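You operate a simulated robot arm through the tools that you are given. There is no shell and no other tool. Be economical: measure what you need, move in short steps, check, and stop when the job is done.

You are at the controls of a simulated robot arm. One attempt, no reset.

## Task
Put the white insole bundle on the top of the fitting table away on the end plate.
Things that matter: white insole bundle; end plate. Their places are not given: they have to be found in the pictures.

Only the result counts: the job must be done as asked and must still hold three seconds after the hand-in. Knocking over, shifting, dropping, spilling or breaking anything else fails it.

## Robot
A 6-joint arm with a two-finger parallel gripper, fixed in place. Base frame: the origin is at the foot of the arm, x ahead of it, y to its left, z up. Lengths are in cm, angles in degrees, forces in N, time in s.
With the tool pointing down near the work surface it reaches from about 18 to 64 cm from the base axis. Its first joint turns from -66.0 to 66.0 degrees. Payload 2.7 kg.
The TCP is the grasp point between the finger pads, 2.3 cm short of the fingertips. In the tool frame z runs along the fingers and y along their closing line. The gripper opens to 9.4 cm. The fingers are 3.8 cm wide and 1 cm thick; the gripper's body (5.4 by 9.6 cm) begins 3.9 cm behind the TCP.
Orientation is that of the tool frame in the base frame, as [roll, pitch, yaw] about the fixed x, y, z axes, in that order (R = Rz(yaw) Ry(pitch) Rx(roll)). With the fingers straight down and closing along the base's y, the tool's x points along the base's -x, its y along +y and its z along -z.

## Interface
- The arm moves only by the tool arm_command. Its argument "increments" is a list of rows, each a list of 5 numbers: the shift along the base's x, y, z in mm, then the turn about the base's z in rad, then the closure in counts, from 0 (fully open) to 255 (shut). In form: [[x, y, z, yaw, grip], ...]. A call has 1 to 10 rows; each row shifts and turns the commanded pose from where the row before left it. A row lasts 0.2 s, in which the tool goes at most 5 cm and 8.6 degrees; a call with a longer step from one row to the next is refused whole, and so is a gripper value outside its range. Where a pose cannot be reached the arm comes as near as it can. A force on the tool above 40 N (or 10 N above the force at the start of the call, whichever is more), or a blocked arm, ends the call early, and 0.2 s more pass. Each finger travels about 4.5 cm/s and halts on what it meets, pressing with about 42 N; the grip force reading is that of the motor and also rises with nothing between the fingers. The clock runs only during rows and for 0.2 s after the last one: add rows that do not move to give the fingers time. It gives the time, the measured TCP pose, the force on the tool (base axes), the opening and the grip force at its end, in the units of the frame above (readings bear some noise), and new pictures: "show" is both (left out), scene, wrist or none.
- Cameras (640 x 400 px; columns grow to the right, rows downward): "scene" is fixed at [8.19, -45.31, 138.67]; the picture's right is [0.60, -0.80, 0.00], its down [-0.60, -0.44, -0.67] and it looks along [0.54, 0.40, -0.74] (base axes); focal length 330 px, centre (320, 200). "wrist" rides on the gripper at [-3.9, 0, -4.4] in the tool frame; the picture's right is [0.00, -1.00, 0.00], its down [0.97, 0.00, -0.24] and it looks along [0.24, 0.00, 0.97] (tool axes); focal length 218 px, centre (320, 200).
- locate(camera, pixels): for up to 12 pixels [column, row] of the newest picture of that camera ("zoom" is the newest enlarged one), the place [x, y, z] in the base frame of the surface seen there, good to about 0.2 cm. The clock stands still meanwhile.
- zoom(camera, box): a new picture of the part [left, top, right, bottom] of that camera's present view, enlarged. The clock stands still meanwhile.
- close_job(): hands the job in; it is judged then, once.

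Go step by step. Measure first, check grasps and placings, and put right what went wrong. The budget is 60 turns and 150 pictures, counting those below and the enlarged ones. Unless the task says otherwise, let go and move clear before handing in, and close with one line.

The tools are called after ">>>" as a command line: name --pt "numbers of a row" for each row, then --argument value for the rest, lists and objects as JSON in quotes. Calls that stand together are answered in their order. arm_command: Moves the arm, as the interface text tells. Its arguments: {"type":"object","properties":{"increments":{"type":"array"},"show":{"type":"string","enum":["both","scene","wrist","none"]}},"required":["increments"]} The other tools are called the same way: locate (camera, pixels) gives the place of the surface under pixels of a picture; zoom (camera, box) takes an enlarged picture of a part of a camera's view; close_job () hands the job in.

At the start:

```text
clock: 0.0
ee_pos: [32.46, 7.91, 103.23]
ee_rot: [-180.0, 0.0, 179.9]
force: [0.4, -0.2, 0.1]
opening: 9.37
grip_force: 0.0
```

scene: 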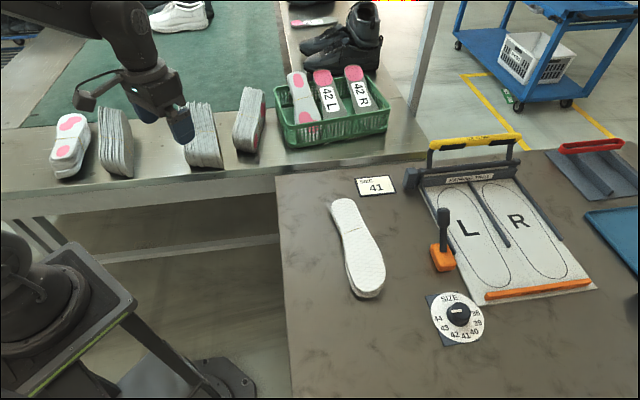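
wrist: 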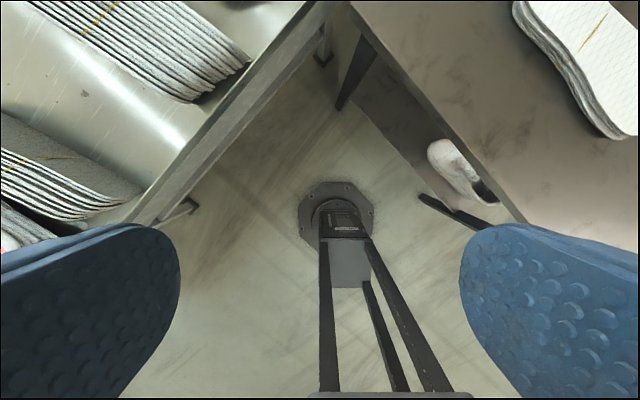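

The bundle appears at about (357,248) on the fitting table; the end plate isn't obvious yet. I'll zoom in on the candidate areas.

>>> zoom --camera "scene" --box '[400, 120, 640, 270]'

>>> zoom --camera "scene" --box '[0, 50, 280, 225]'

>>> zoom --camera "scene" --box '[260, 150, 500, 300]'

>>> zoom --camera "scene" --box '[240, 0, 480, 150]'

>>> locate --camera "scene" --pixels '[[345, 205], [370, 290], [357, 248], [385, 262], [335, 222], [300, 340], [460, 225], [540, 290], [70, 145], [115, 150], [200, 140], [250, 125]]'

```text
2.67 times, centred on (520, 195) of scene
```

zoom: 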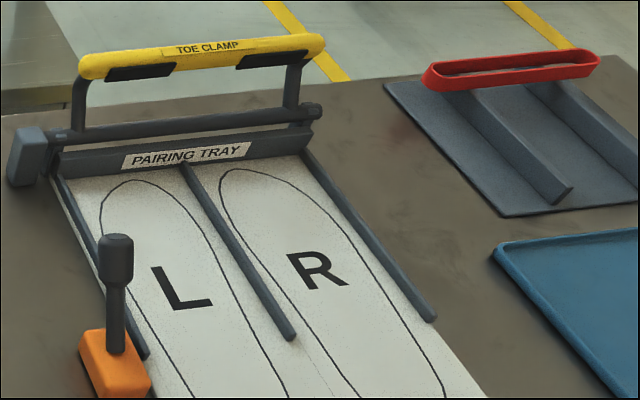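

```text
2.29 times, centred on (140, 138) of scene
```

zoom: 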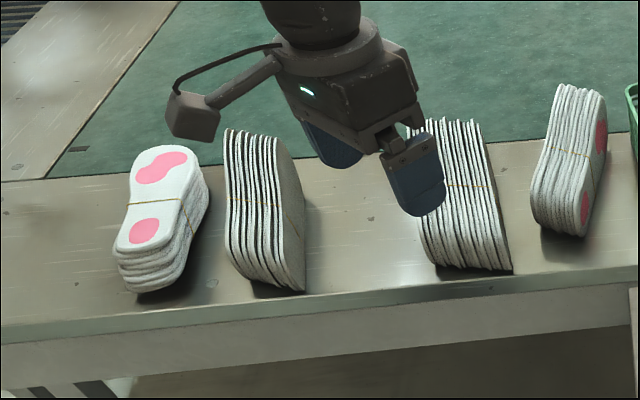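

```text
2.67 times, centred on (380, 225) of scene
```

zoom: 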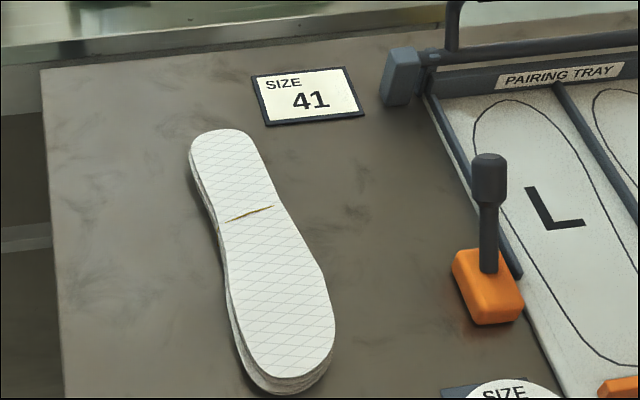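

```text
2.67 times, centred on (360, 75) of scene
```

zoom: 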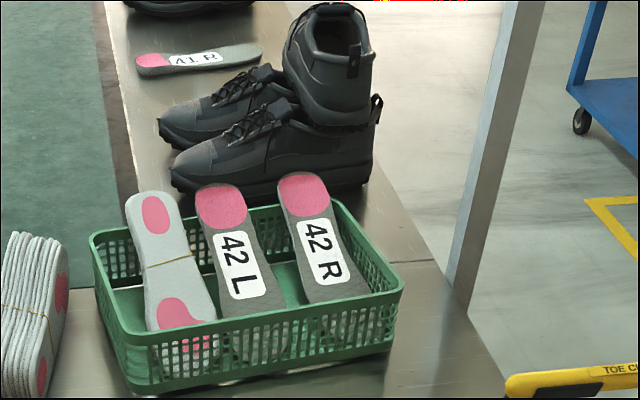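

```text
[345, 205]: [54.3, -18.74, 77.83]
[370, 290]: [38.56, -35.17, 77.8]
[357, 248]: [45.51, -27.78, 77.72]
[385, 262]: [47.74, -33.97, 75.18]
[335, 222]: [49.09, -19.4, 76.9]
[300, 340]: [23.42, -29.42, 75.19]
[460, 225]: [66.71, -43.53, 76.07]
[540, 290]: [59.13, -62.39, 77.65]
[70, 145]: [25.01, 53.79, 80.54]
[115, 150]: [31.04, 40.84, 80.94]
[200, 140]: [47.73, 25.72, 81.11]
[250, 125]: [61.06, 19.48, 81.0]
```

The bundle lies flat on the table, top at z≈77.8. The steel plate at the end of the green belt, holding the other bundles, looks like the end plate. I'll measure it and the free gap between bundles 2 and 3.

>>> locate --camera "scene" --pixels '[[150, 165], [165, 150], [20, 185], [270, 155], [145, 130], [30, 140], [230, 165], [200, 60], [100, 190], [255, 170], [20, 130], [140, 178]]'

>>> zoom --camera "wrist" --box '[0, 0, 320, 200]'

>>> zoom --camera "scene" --box '[40, 90, 160, 190]'

>>> locate --camera "wrist" --pixels '[[170, 40], [60, 160], [80, 40], [200, 50], [60, 180], [90, 90], [30, 60], [240, 60], [130, 190], [560, 30], [600, 100], [450, 170]]'

```text
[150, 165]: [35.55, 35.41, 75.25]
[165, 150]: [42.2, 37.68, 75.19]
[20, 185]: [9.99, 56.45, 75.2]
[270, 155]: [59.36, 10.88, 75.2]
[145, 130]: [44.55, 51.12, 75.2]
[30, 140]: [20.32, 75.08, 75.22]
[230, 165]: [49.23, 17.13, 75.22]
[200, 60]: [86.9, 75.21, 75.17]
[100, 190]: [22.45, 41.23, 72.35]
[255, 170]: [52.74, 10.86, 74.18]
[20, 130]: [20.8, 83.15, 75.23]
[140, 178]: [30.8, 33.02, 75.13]
```

```text
2.00 times, centred on (160, 100) of wrist
```

zoom: 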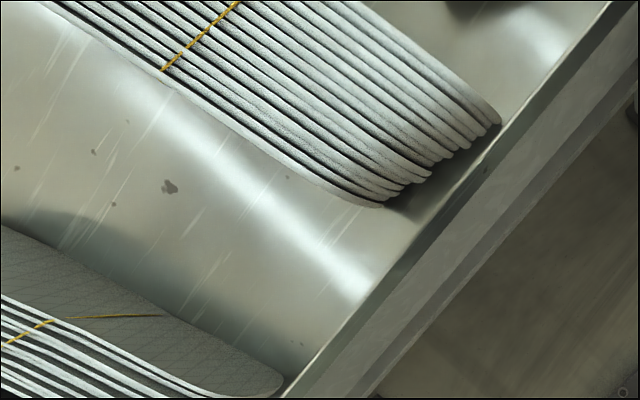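

```text
4.00 times, centred on (100, 140) of scene
```

zoom: 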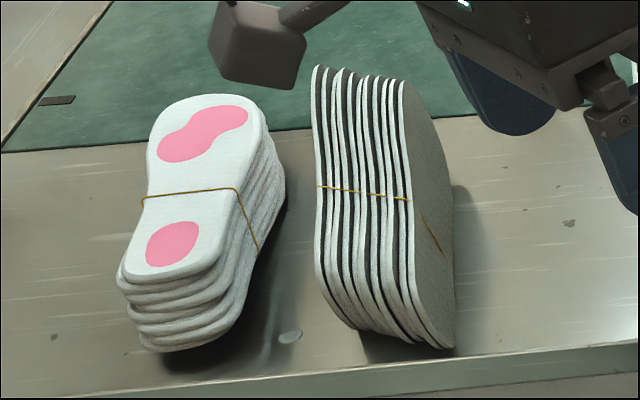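

```text
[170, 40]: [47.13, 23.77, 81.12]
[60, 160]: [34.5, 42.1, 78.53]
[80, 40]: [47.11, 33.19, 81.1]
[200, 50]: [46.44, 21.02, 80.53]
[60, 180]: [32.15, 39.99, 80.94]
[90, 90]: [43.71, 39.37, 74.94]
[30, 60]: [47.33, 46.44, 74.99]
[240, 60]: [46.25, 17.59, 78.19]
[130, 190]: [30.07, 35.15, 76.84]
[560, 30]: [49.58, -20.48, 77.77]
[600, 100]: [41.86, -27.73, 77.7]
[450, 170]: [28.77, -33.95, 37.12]
```

Plate surface is z≈75.2, edge along direction (0.7,-0.7), with a gap between bundle 2 (wrist ~(60,170)) and bundle 3 (wrist ~(100,50)). I measure the gap edges, then move over the white bundle and turn 45° to close across its width.

>>> locate --camera "wrist" --pixels '[[180, 98], [145, 86], [100, 52], [60, 25], [30, 6], [188, 106], [5, 110], [40, 132], [80, 150], [125, 177], [140, 192], [160, 180]]'

>>> arm_command --pt "16.3 -44.6 0 0.131 0" --pt "16.3 -44.6 0 0.131 0" --pt "16.3 -44.6 0 0.131 0" --pt "16.3 -44.6 0 0.131 0" --pt "16.3 -44.6 0 0.131 0" --pt "16.3 -44.6 0 0.13 0" --pt "16.3 -44.6 0 0 0" --pt "16.3 -44.6 0 0 0" --pt "0 0 0 0 0" --pt "0 0 0 0 0"

```text
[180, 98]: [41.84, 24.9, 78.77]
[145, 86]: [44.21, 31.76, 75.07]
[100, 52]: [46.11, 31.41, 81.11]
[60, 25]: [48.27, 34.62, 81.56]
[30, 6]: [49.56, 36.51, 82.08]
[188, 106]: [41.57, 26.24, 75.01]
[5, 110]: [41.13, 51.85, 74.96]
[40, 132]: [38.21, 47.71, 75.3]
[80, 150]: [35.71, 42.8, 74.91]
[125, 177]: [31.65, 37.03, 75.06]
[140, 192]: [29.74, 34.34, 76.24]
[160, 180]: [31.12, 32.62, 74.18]
```

```text
clock: 2.2
ee_pos: [45.3, -27.67, 103.33]
ee_rot: [-180.0, 0.0, -135.1]
force: [0.2, 0.2, 1.2]
opening: 9.41
grip_force: 0.1
```

scene: 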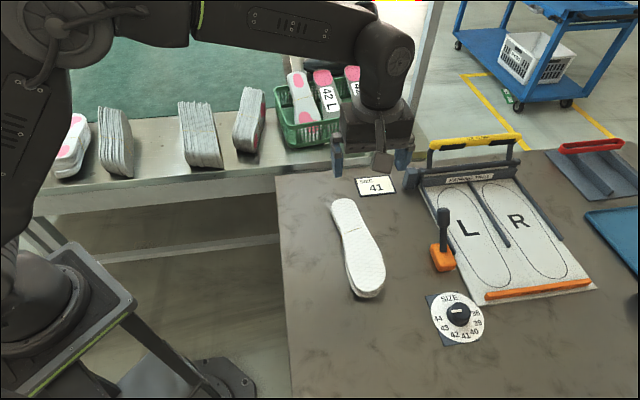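
wrist: 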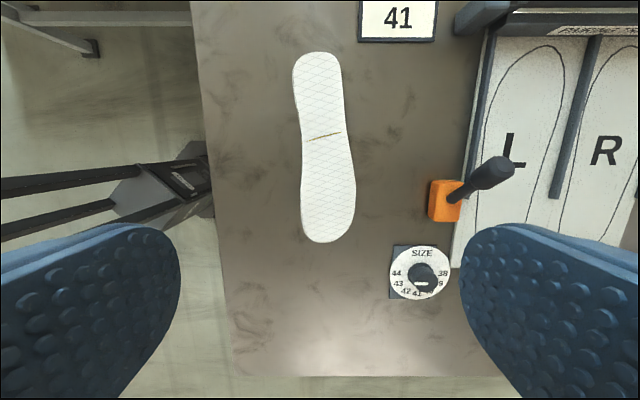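

The gap is about 14.5 cm wide with neighbours aligned at ~56°. The white bundle is now well seen in the wrist view (heel (318,55) to toe (328,240)); measuring its outline.

>>> locate --camera "wrist" --pixels '[[318, 55], [328, 239], [303, 138], [342, 130], [306, 160], [348, 155], [304, 205], [353, 200], [325, 145], [297, 85], [340, 85], [420, 215]]'

>>> zoom --camera "wrist" --box '[200, 30, 460, 260]'

```text
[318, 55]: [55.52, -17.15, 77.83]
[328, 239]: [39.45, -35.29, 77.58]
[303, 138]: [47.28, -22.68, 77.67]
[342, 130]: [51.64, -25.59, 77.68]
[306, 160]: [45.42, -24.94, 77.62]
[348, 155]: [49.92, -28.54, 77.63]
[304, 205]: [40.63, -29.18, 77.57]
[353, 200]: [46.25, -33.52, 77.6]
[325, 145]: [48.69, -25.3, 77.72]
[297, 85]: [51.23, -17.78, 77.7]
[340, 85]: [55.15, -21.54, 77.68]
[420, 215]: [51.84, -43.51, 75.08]
```

```text
1.74 times, centred on (330, 145) of wrist
```

zoom: 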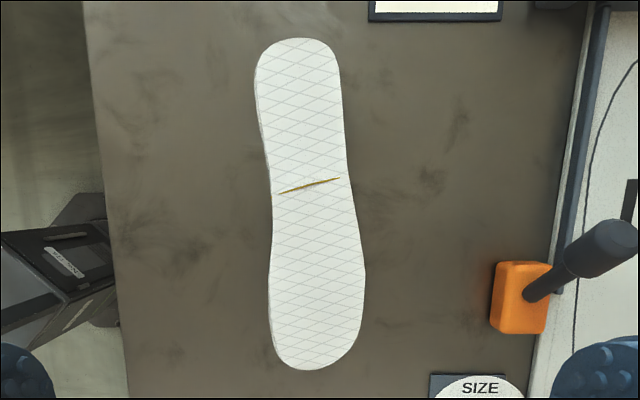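

The bundle is 24.3 cm long, about 5.8 cm wide at the waist, axis ~48.5°, z 75.2–77.7; grasp point (47.6,-26.8). I align and descend to just above it.

>>> arm_command --pt "23 9 0 0.065 0" --pt "0 0 -45 0 0" --pt "0 0 -45 0 0" --pt "0 0 -45 0 0" --pt "0 0 -40 0 0" --pt "0 0 -35 0 0" --pt "0 0 0 0 0"

```text
clock: 3.8
ee_pos: [47.84, -26.81, 82.41]
ee_rot: [-180.0, 0.0, -131.3]
force: [0.7, 0.2, -0.2]
opening: 9.41
grip_force: 0.0
```

scene: 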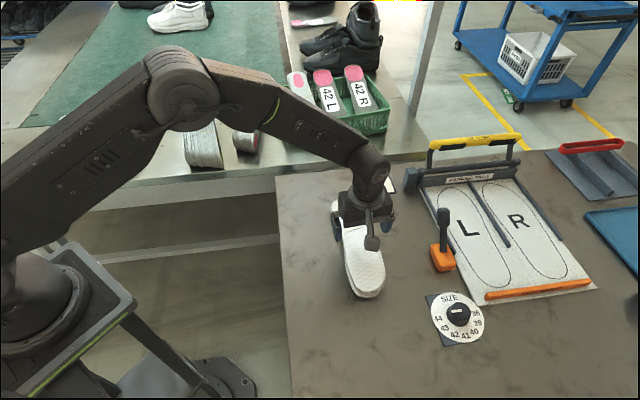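
wrist: 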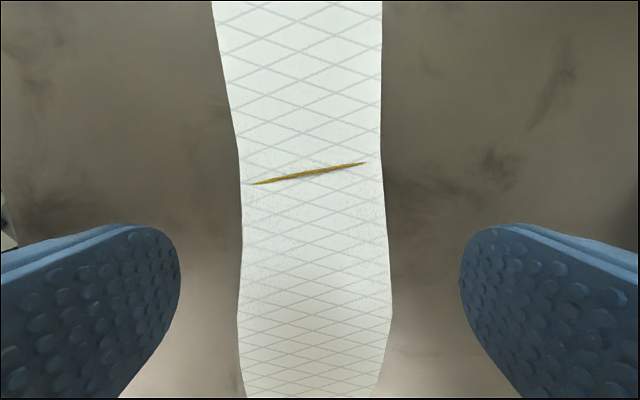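

The bundle is centred between the fingers ((240..390) vs pads at 180/460). I lower to z≈77.8 and close.

>>> arm_command --pt "0 0 -30 0 0" --pt "0 0 -16 0 0" --pt "0 0 0 0 0" --pt "0 0 0 0 255" --pt "0 0 0 0 255" --pt "0 0 0 0 255" --pt "0 0 0 0 255" --pt "0 0 0 0 255" --pt "0 0 0 0 255"

```text
clock: 5.8
ee_pos: [47.57, -26.94, 77.68]
ee_rot: [180.0, 0.0, -131.3]
force: [0.4, 1.1, 0.2]
opening: 7.2
grip_force: 42.2
```

scene: 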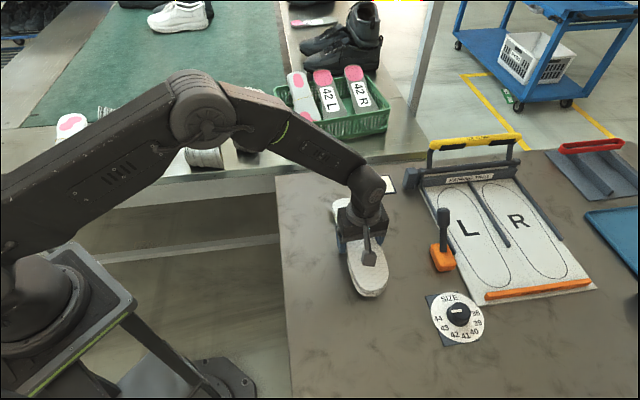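
wrist: 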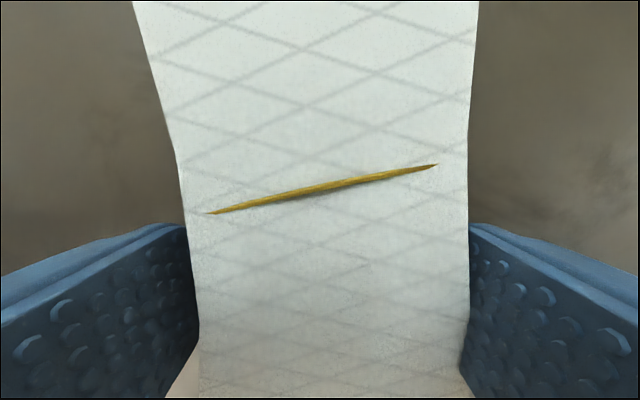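

Stopped at 7.2 cm opening with 42 N: it's held. I lift and check.

>>> arm_command --pt "0 0 20 0 255" --pt "0 0 30 0 255" --pt "0 0 40 0 255" --pt "0 0 40 0 255" --pt "0 0 40 0 255" --pt "0 0 40 0 255" --pt "0 0 0 0 255"

```text
clock: 7.4
ee_pos: [47.86, -26.8, 98.69]
ee_rot: [179.9, 0.1, -131.3]
force: [0.3, 0.8, -0.8]
opening: 7.18
grip_force: 41.9
```

scene: 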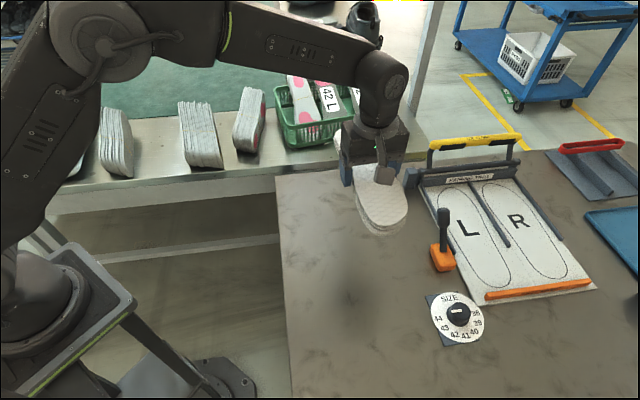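
wrist: 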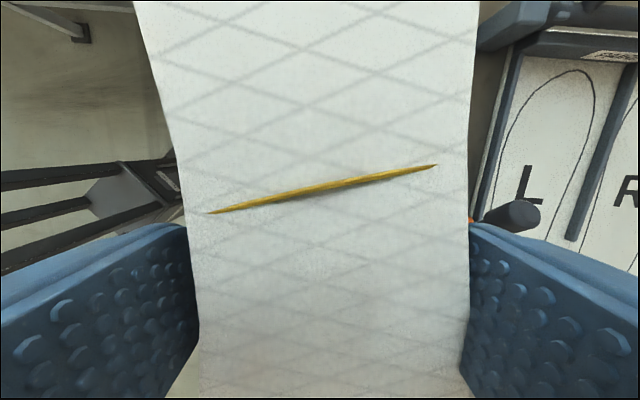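

The bundle rose with the gripper, still held (7.18 cm). I measure the belt/plate boundary and plate edge to place it wholly on the plate.

>>> zoom --camera "scene" --box '[80, 80, 280, 205]'

>>> locate --camera "scene" --pixels '[[150, 124], [150, 120], [150, 116], [150, 112], [150, 128], [230, 112], [230, 105], [150, 170], [150, 174], [150, 178], [150, 182], [225, 165]]'

```text
3.20 times, centred on (180, 142) of scene
```

zoom: 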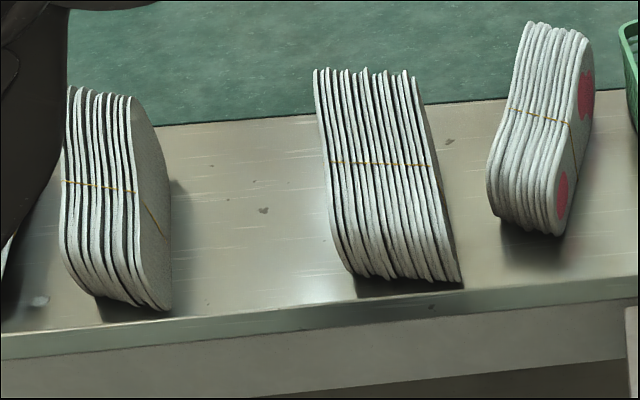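

```text
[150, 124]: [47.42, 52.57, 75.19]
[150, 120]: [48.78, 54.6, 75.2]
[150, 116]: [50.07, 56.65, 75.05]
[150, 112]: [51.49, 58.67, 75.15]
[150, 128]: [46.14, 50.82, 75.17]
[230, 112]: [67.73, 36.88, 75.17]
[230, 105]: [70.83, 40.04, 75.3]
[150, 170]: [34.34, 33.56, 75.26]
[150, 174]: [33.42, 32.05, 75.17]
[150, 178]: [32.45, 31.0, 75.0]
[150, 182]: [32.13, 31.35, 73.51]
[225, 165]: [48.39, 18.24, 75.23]
```

Plate spans d=(x+y)/√2 from 45 to 74, so the 24 cm bundle fits; target TCP ≈(43.1,40.8) with a +7.5° turn. I carry it over high, bowing slightly inward.

>>> arm_command --pt "-10 42.3 5 0 255" --pt "-10 42.3 5 0 255" --pt "-10 42.3 0 0 255" --pt "-10 42.3 0 0 255" --pt "-10 42.3 0 0 255" --pt "-5 42.3 0 0 255" --pt "-5 42.3 0 0 255" --pt "0 42.3 0 0 255" --show "scene"

>>> arm_command --pt "0 42.3 0 0.131 255" --pt "0 42.3 0 0 255" --pt "0 42.3 0 0 255" --pt "0 42.3 0 0 255" --pt "0 42.3 0 0 255" --pt "0 42.3 0 0 255" --pt "6 42.3 0 0 255" --pt "6 42.3 0 0 255" --pt "0 0 0 0 255" --pt "0 0 0 0 255"

```text
clock: 9.2
ee_pos: [41.6, 6.69, 99.31]
ee_rot: [180.0, 0.0, -131.4]
force: [-0.2, -0.2, -2.0]
opening: 7.16
grip_force: 42.5
```

scene: 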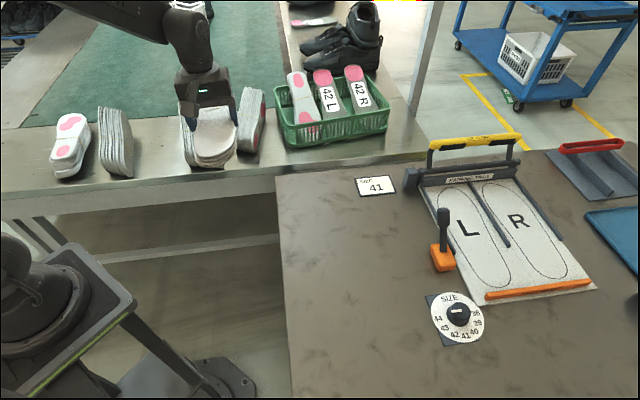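

```text
clock: 11.4
ee_pos: [42.67, 40.81, 99.67]
ee_rot: [-180.0, 0.0, -123.7]
force: [-0.3, -0.5, -1.6]
opening: 7.19
grip_force: 42.2
```

scene: 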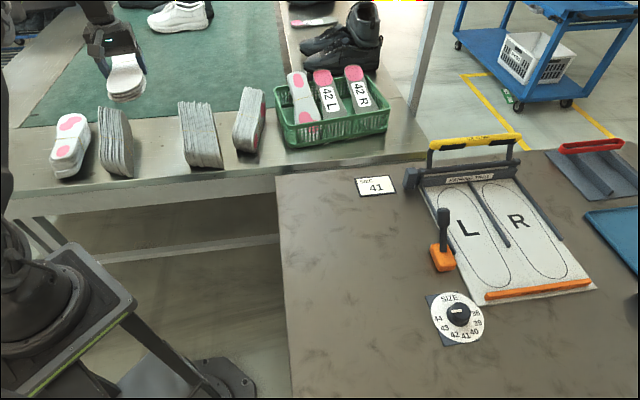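
wrist: 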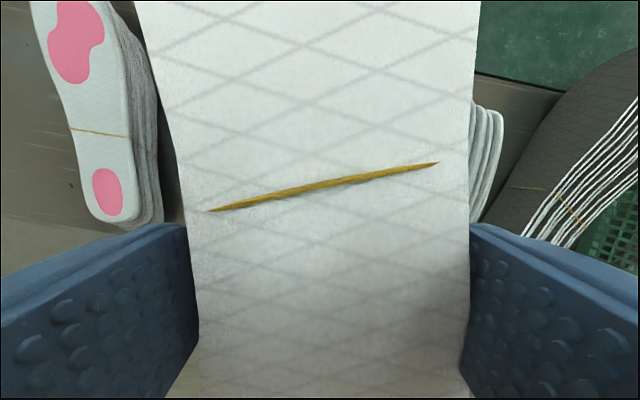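

Positioned above the gap; neighbours partly hidden by the held bundle. I verify with locate before lowering.

>>> locate --camera "wrist" --pixels '[[100, 60], [145, 130], [165, 190], [485, 150], [478, 120], [600, 130], [540, 210], [320, 20], [330, 300], [480, 200], [150, 210], [500, 90]]'

>>> arm_command --pt "4 0 -40 0 255" --pt "0 0 -40 0 255" --pt "0 0 -30 0 255" --pt "0 0 0 0 255"

```text
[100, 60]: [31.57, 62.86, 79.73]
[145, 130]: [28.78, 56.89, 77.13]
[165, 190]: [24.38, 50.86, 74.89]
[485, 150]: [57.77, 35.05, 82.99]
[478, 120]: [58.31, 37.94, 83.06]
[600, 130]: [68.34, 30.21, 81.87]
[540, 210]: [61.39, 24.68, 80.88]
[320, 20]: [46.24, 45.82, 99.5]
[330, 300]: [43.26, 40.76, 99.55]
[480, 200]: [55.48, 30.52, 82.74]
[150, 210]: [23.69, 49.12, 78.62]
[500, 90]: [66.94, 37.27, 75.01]
```

```text
clock: 12.4
ee_pos: [43.38, 40.76, 88.43]
ee_rot: [179.9, 0.1, -123.8]
force: [0.1, -0.7, -1.3]
opening: 7.17
grip_force: 42.1
```

scene: 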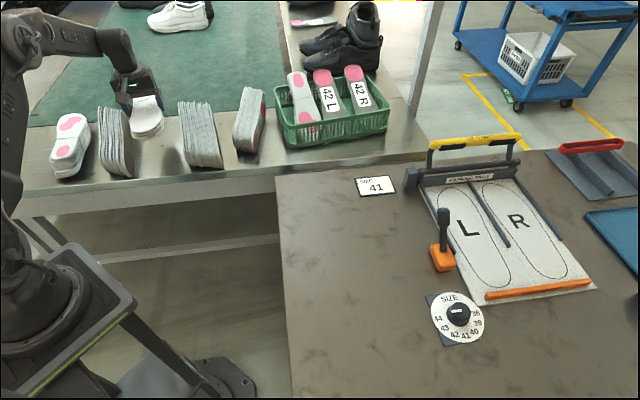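
wrist: 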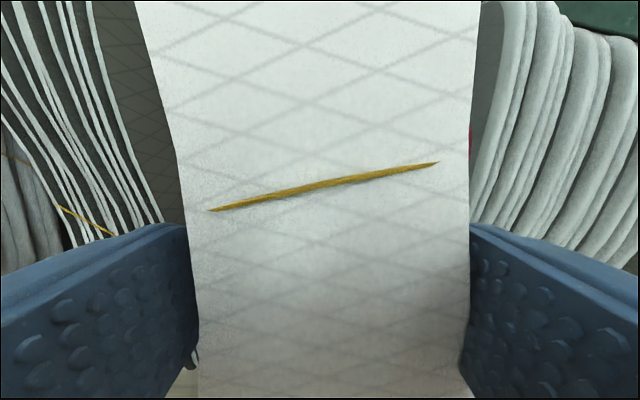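

Neighbours flank the bundle at left (140,150) and right (490,130). Checking their near-face distances before the final lowering.

>>> locate --camera "wrist" --pixels '[[158, 212], [130, 120], [150, 100], [100, 20], [140, 40], [480, 205], [490, 150], [500, 20], [480, 80], [170, 180], [190, 360], [480, 20]]'

```text
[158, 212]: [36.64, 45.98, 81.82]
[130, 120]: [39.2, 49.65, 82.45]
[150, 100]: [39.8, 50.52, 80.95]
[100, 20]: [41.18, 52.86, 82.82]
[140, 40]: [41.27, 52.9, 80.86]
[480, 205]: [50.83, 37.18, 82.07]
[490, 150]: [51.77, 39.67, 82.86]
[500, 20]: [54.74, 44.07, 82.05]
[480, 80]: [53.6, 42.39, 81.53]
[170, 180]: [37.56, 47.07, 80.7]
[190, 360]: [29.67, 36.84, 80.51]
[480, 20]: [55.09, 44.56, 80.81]
```

Clearances: about 8.4 cm left and 7.6 cm right of the TCP, parallel to the bundle, and ends stay within the plate. I lower to z≈78.

>>> arm_command --pt "-1 1 -40 0 255" --pt "0 0 -35 0 255" --pt "0 0 -20 0 255" --pt "0 0 -6 0 255" --pt "0 0 -4 0 255" --pt "0 0 0 0 255" --pt "0 0 0 0 255"

```text
clock: 14.0
ee_pos: [43.33, 41.03, 78.06]
ee_rot: [-180.0, 0.0, -123.9]
force: [0.2, 0.5, -0.2]
opening: 7.19
grip_force: 41.5
```

scene: 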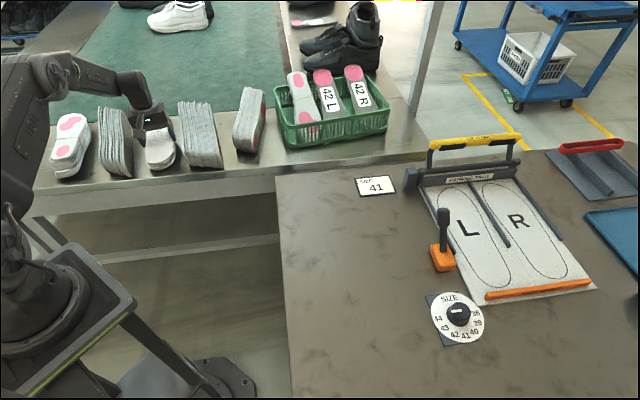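
wrist: 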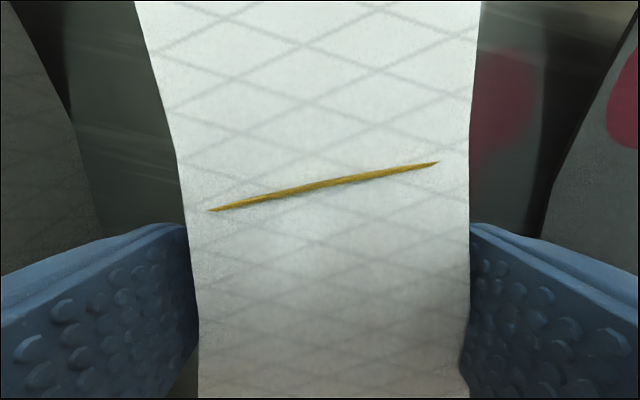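

At z 78.06, gap on both sides is clear. I go 2 mm lower, then open.

>>> arm_command --pt "0 0 -2 0 255" --pt "0 0 0 0 255" --pt "0 0 0 0 100" --pt "0 0 0 0 40" --pt "0 0 0 0 0" --pt "0 0 0 0 0" --pt "0 0 0 0 0"

```text
clock: 15.6
ee_pos: [43.23, 40.97, 77.83]
ee_rot: [180.0, 0.0, -123.8]
force: [0.3, 0.1, 0.1]
opening: 9.38
grip_force: 0.0
```

scene: 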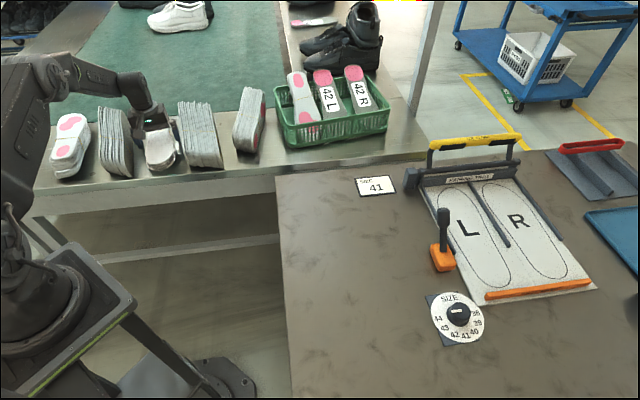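
wrist: 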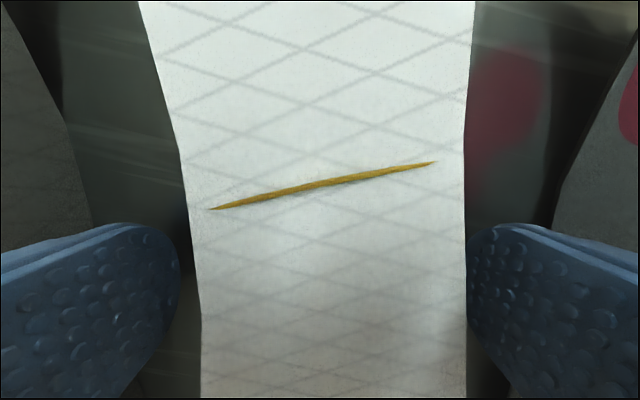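

The fingers are open at 9.38 cm and clear of the bundle. I rise straight up and look.

>>> arm_command --pt "0 0 20 0 0" --pt "0 0 35 0 0" --pt "0 0 40 0 0" --pt "0 0 40 0 0" --pt "0 0 40 0 0" --pt "0 0 40 0 0" --pt "0 0 0 0 0"

>>> zoom --camera "scene" --box '[40, 80, 280, 230]'

```text
clock: 17.2
ee_pos: [43.07, 40.91, 99.23]
ee_rot: [179.8, -0.2, -123.9]
force: [0.7, 0.1, -1.1]
opening: 9.4
grip_force: 0.0
```

scene: 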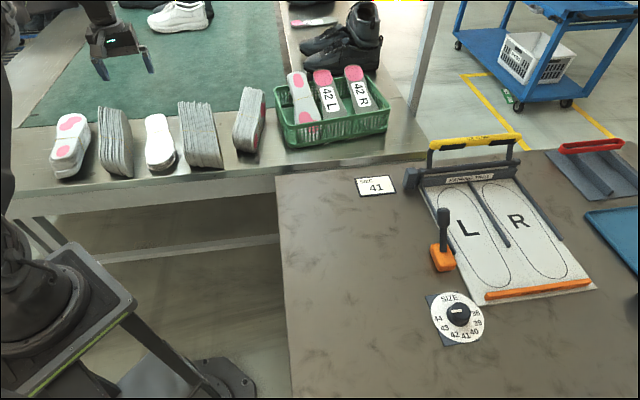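
wrist: 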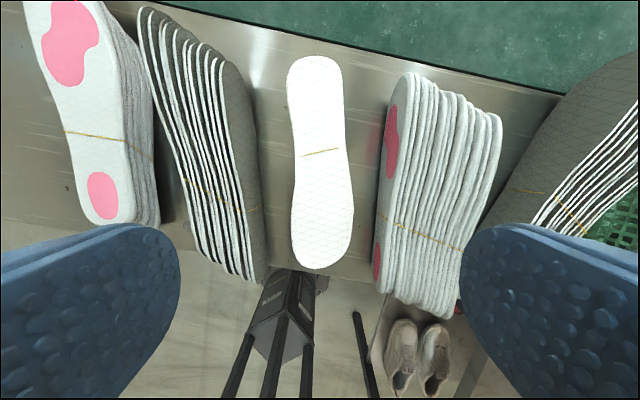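

```text
2.67 times, centred on (160, 155) of scene
```

zoom: 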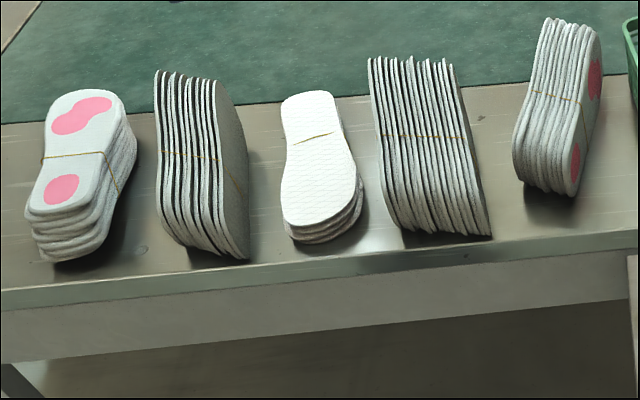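

The bundle lies flat on the steel plate between its untouched neighbours (wrist (320,160)), wholly inside the edge, and the gripper is clear. Handing in.

>>> close_job

```text
The job is handed in.
```

I put the white insole bundle flat on the end plate, in the gap between the two middle bundles. The pictures show nothing else moved, and the gripper was open and clear at hand-in. No part was labelled "end plate", so I took it to be the steel plate at the end of the green belt.
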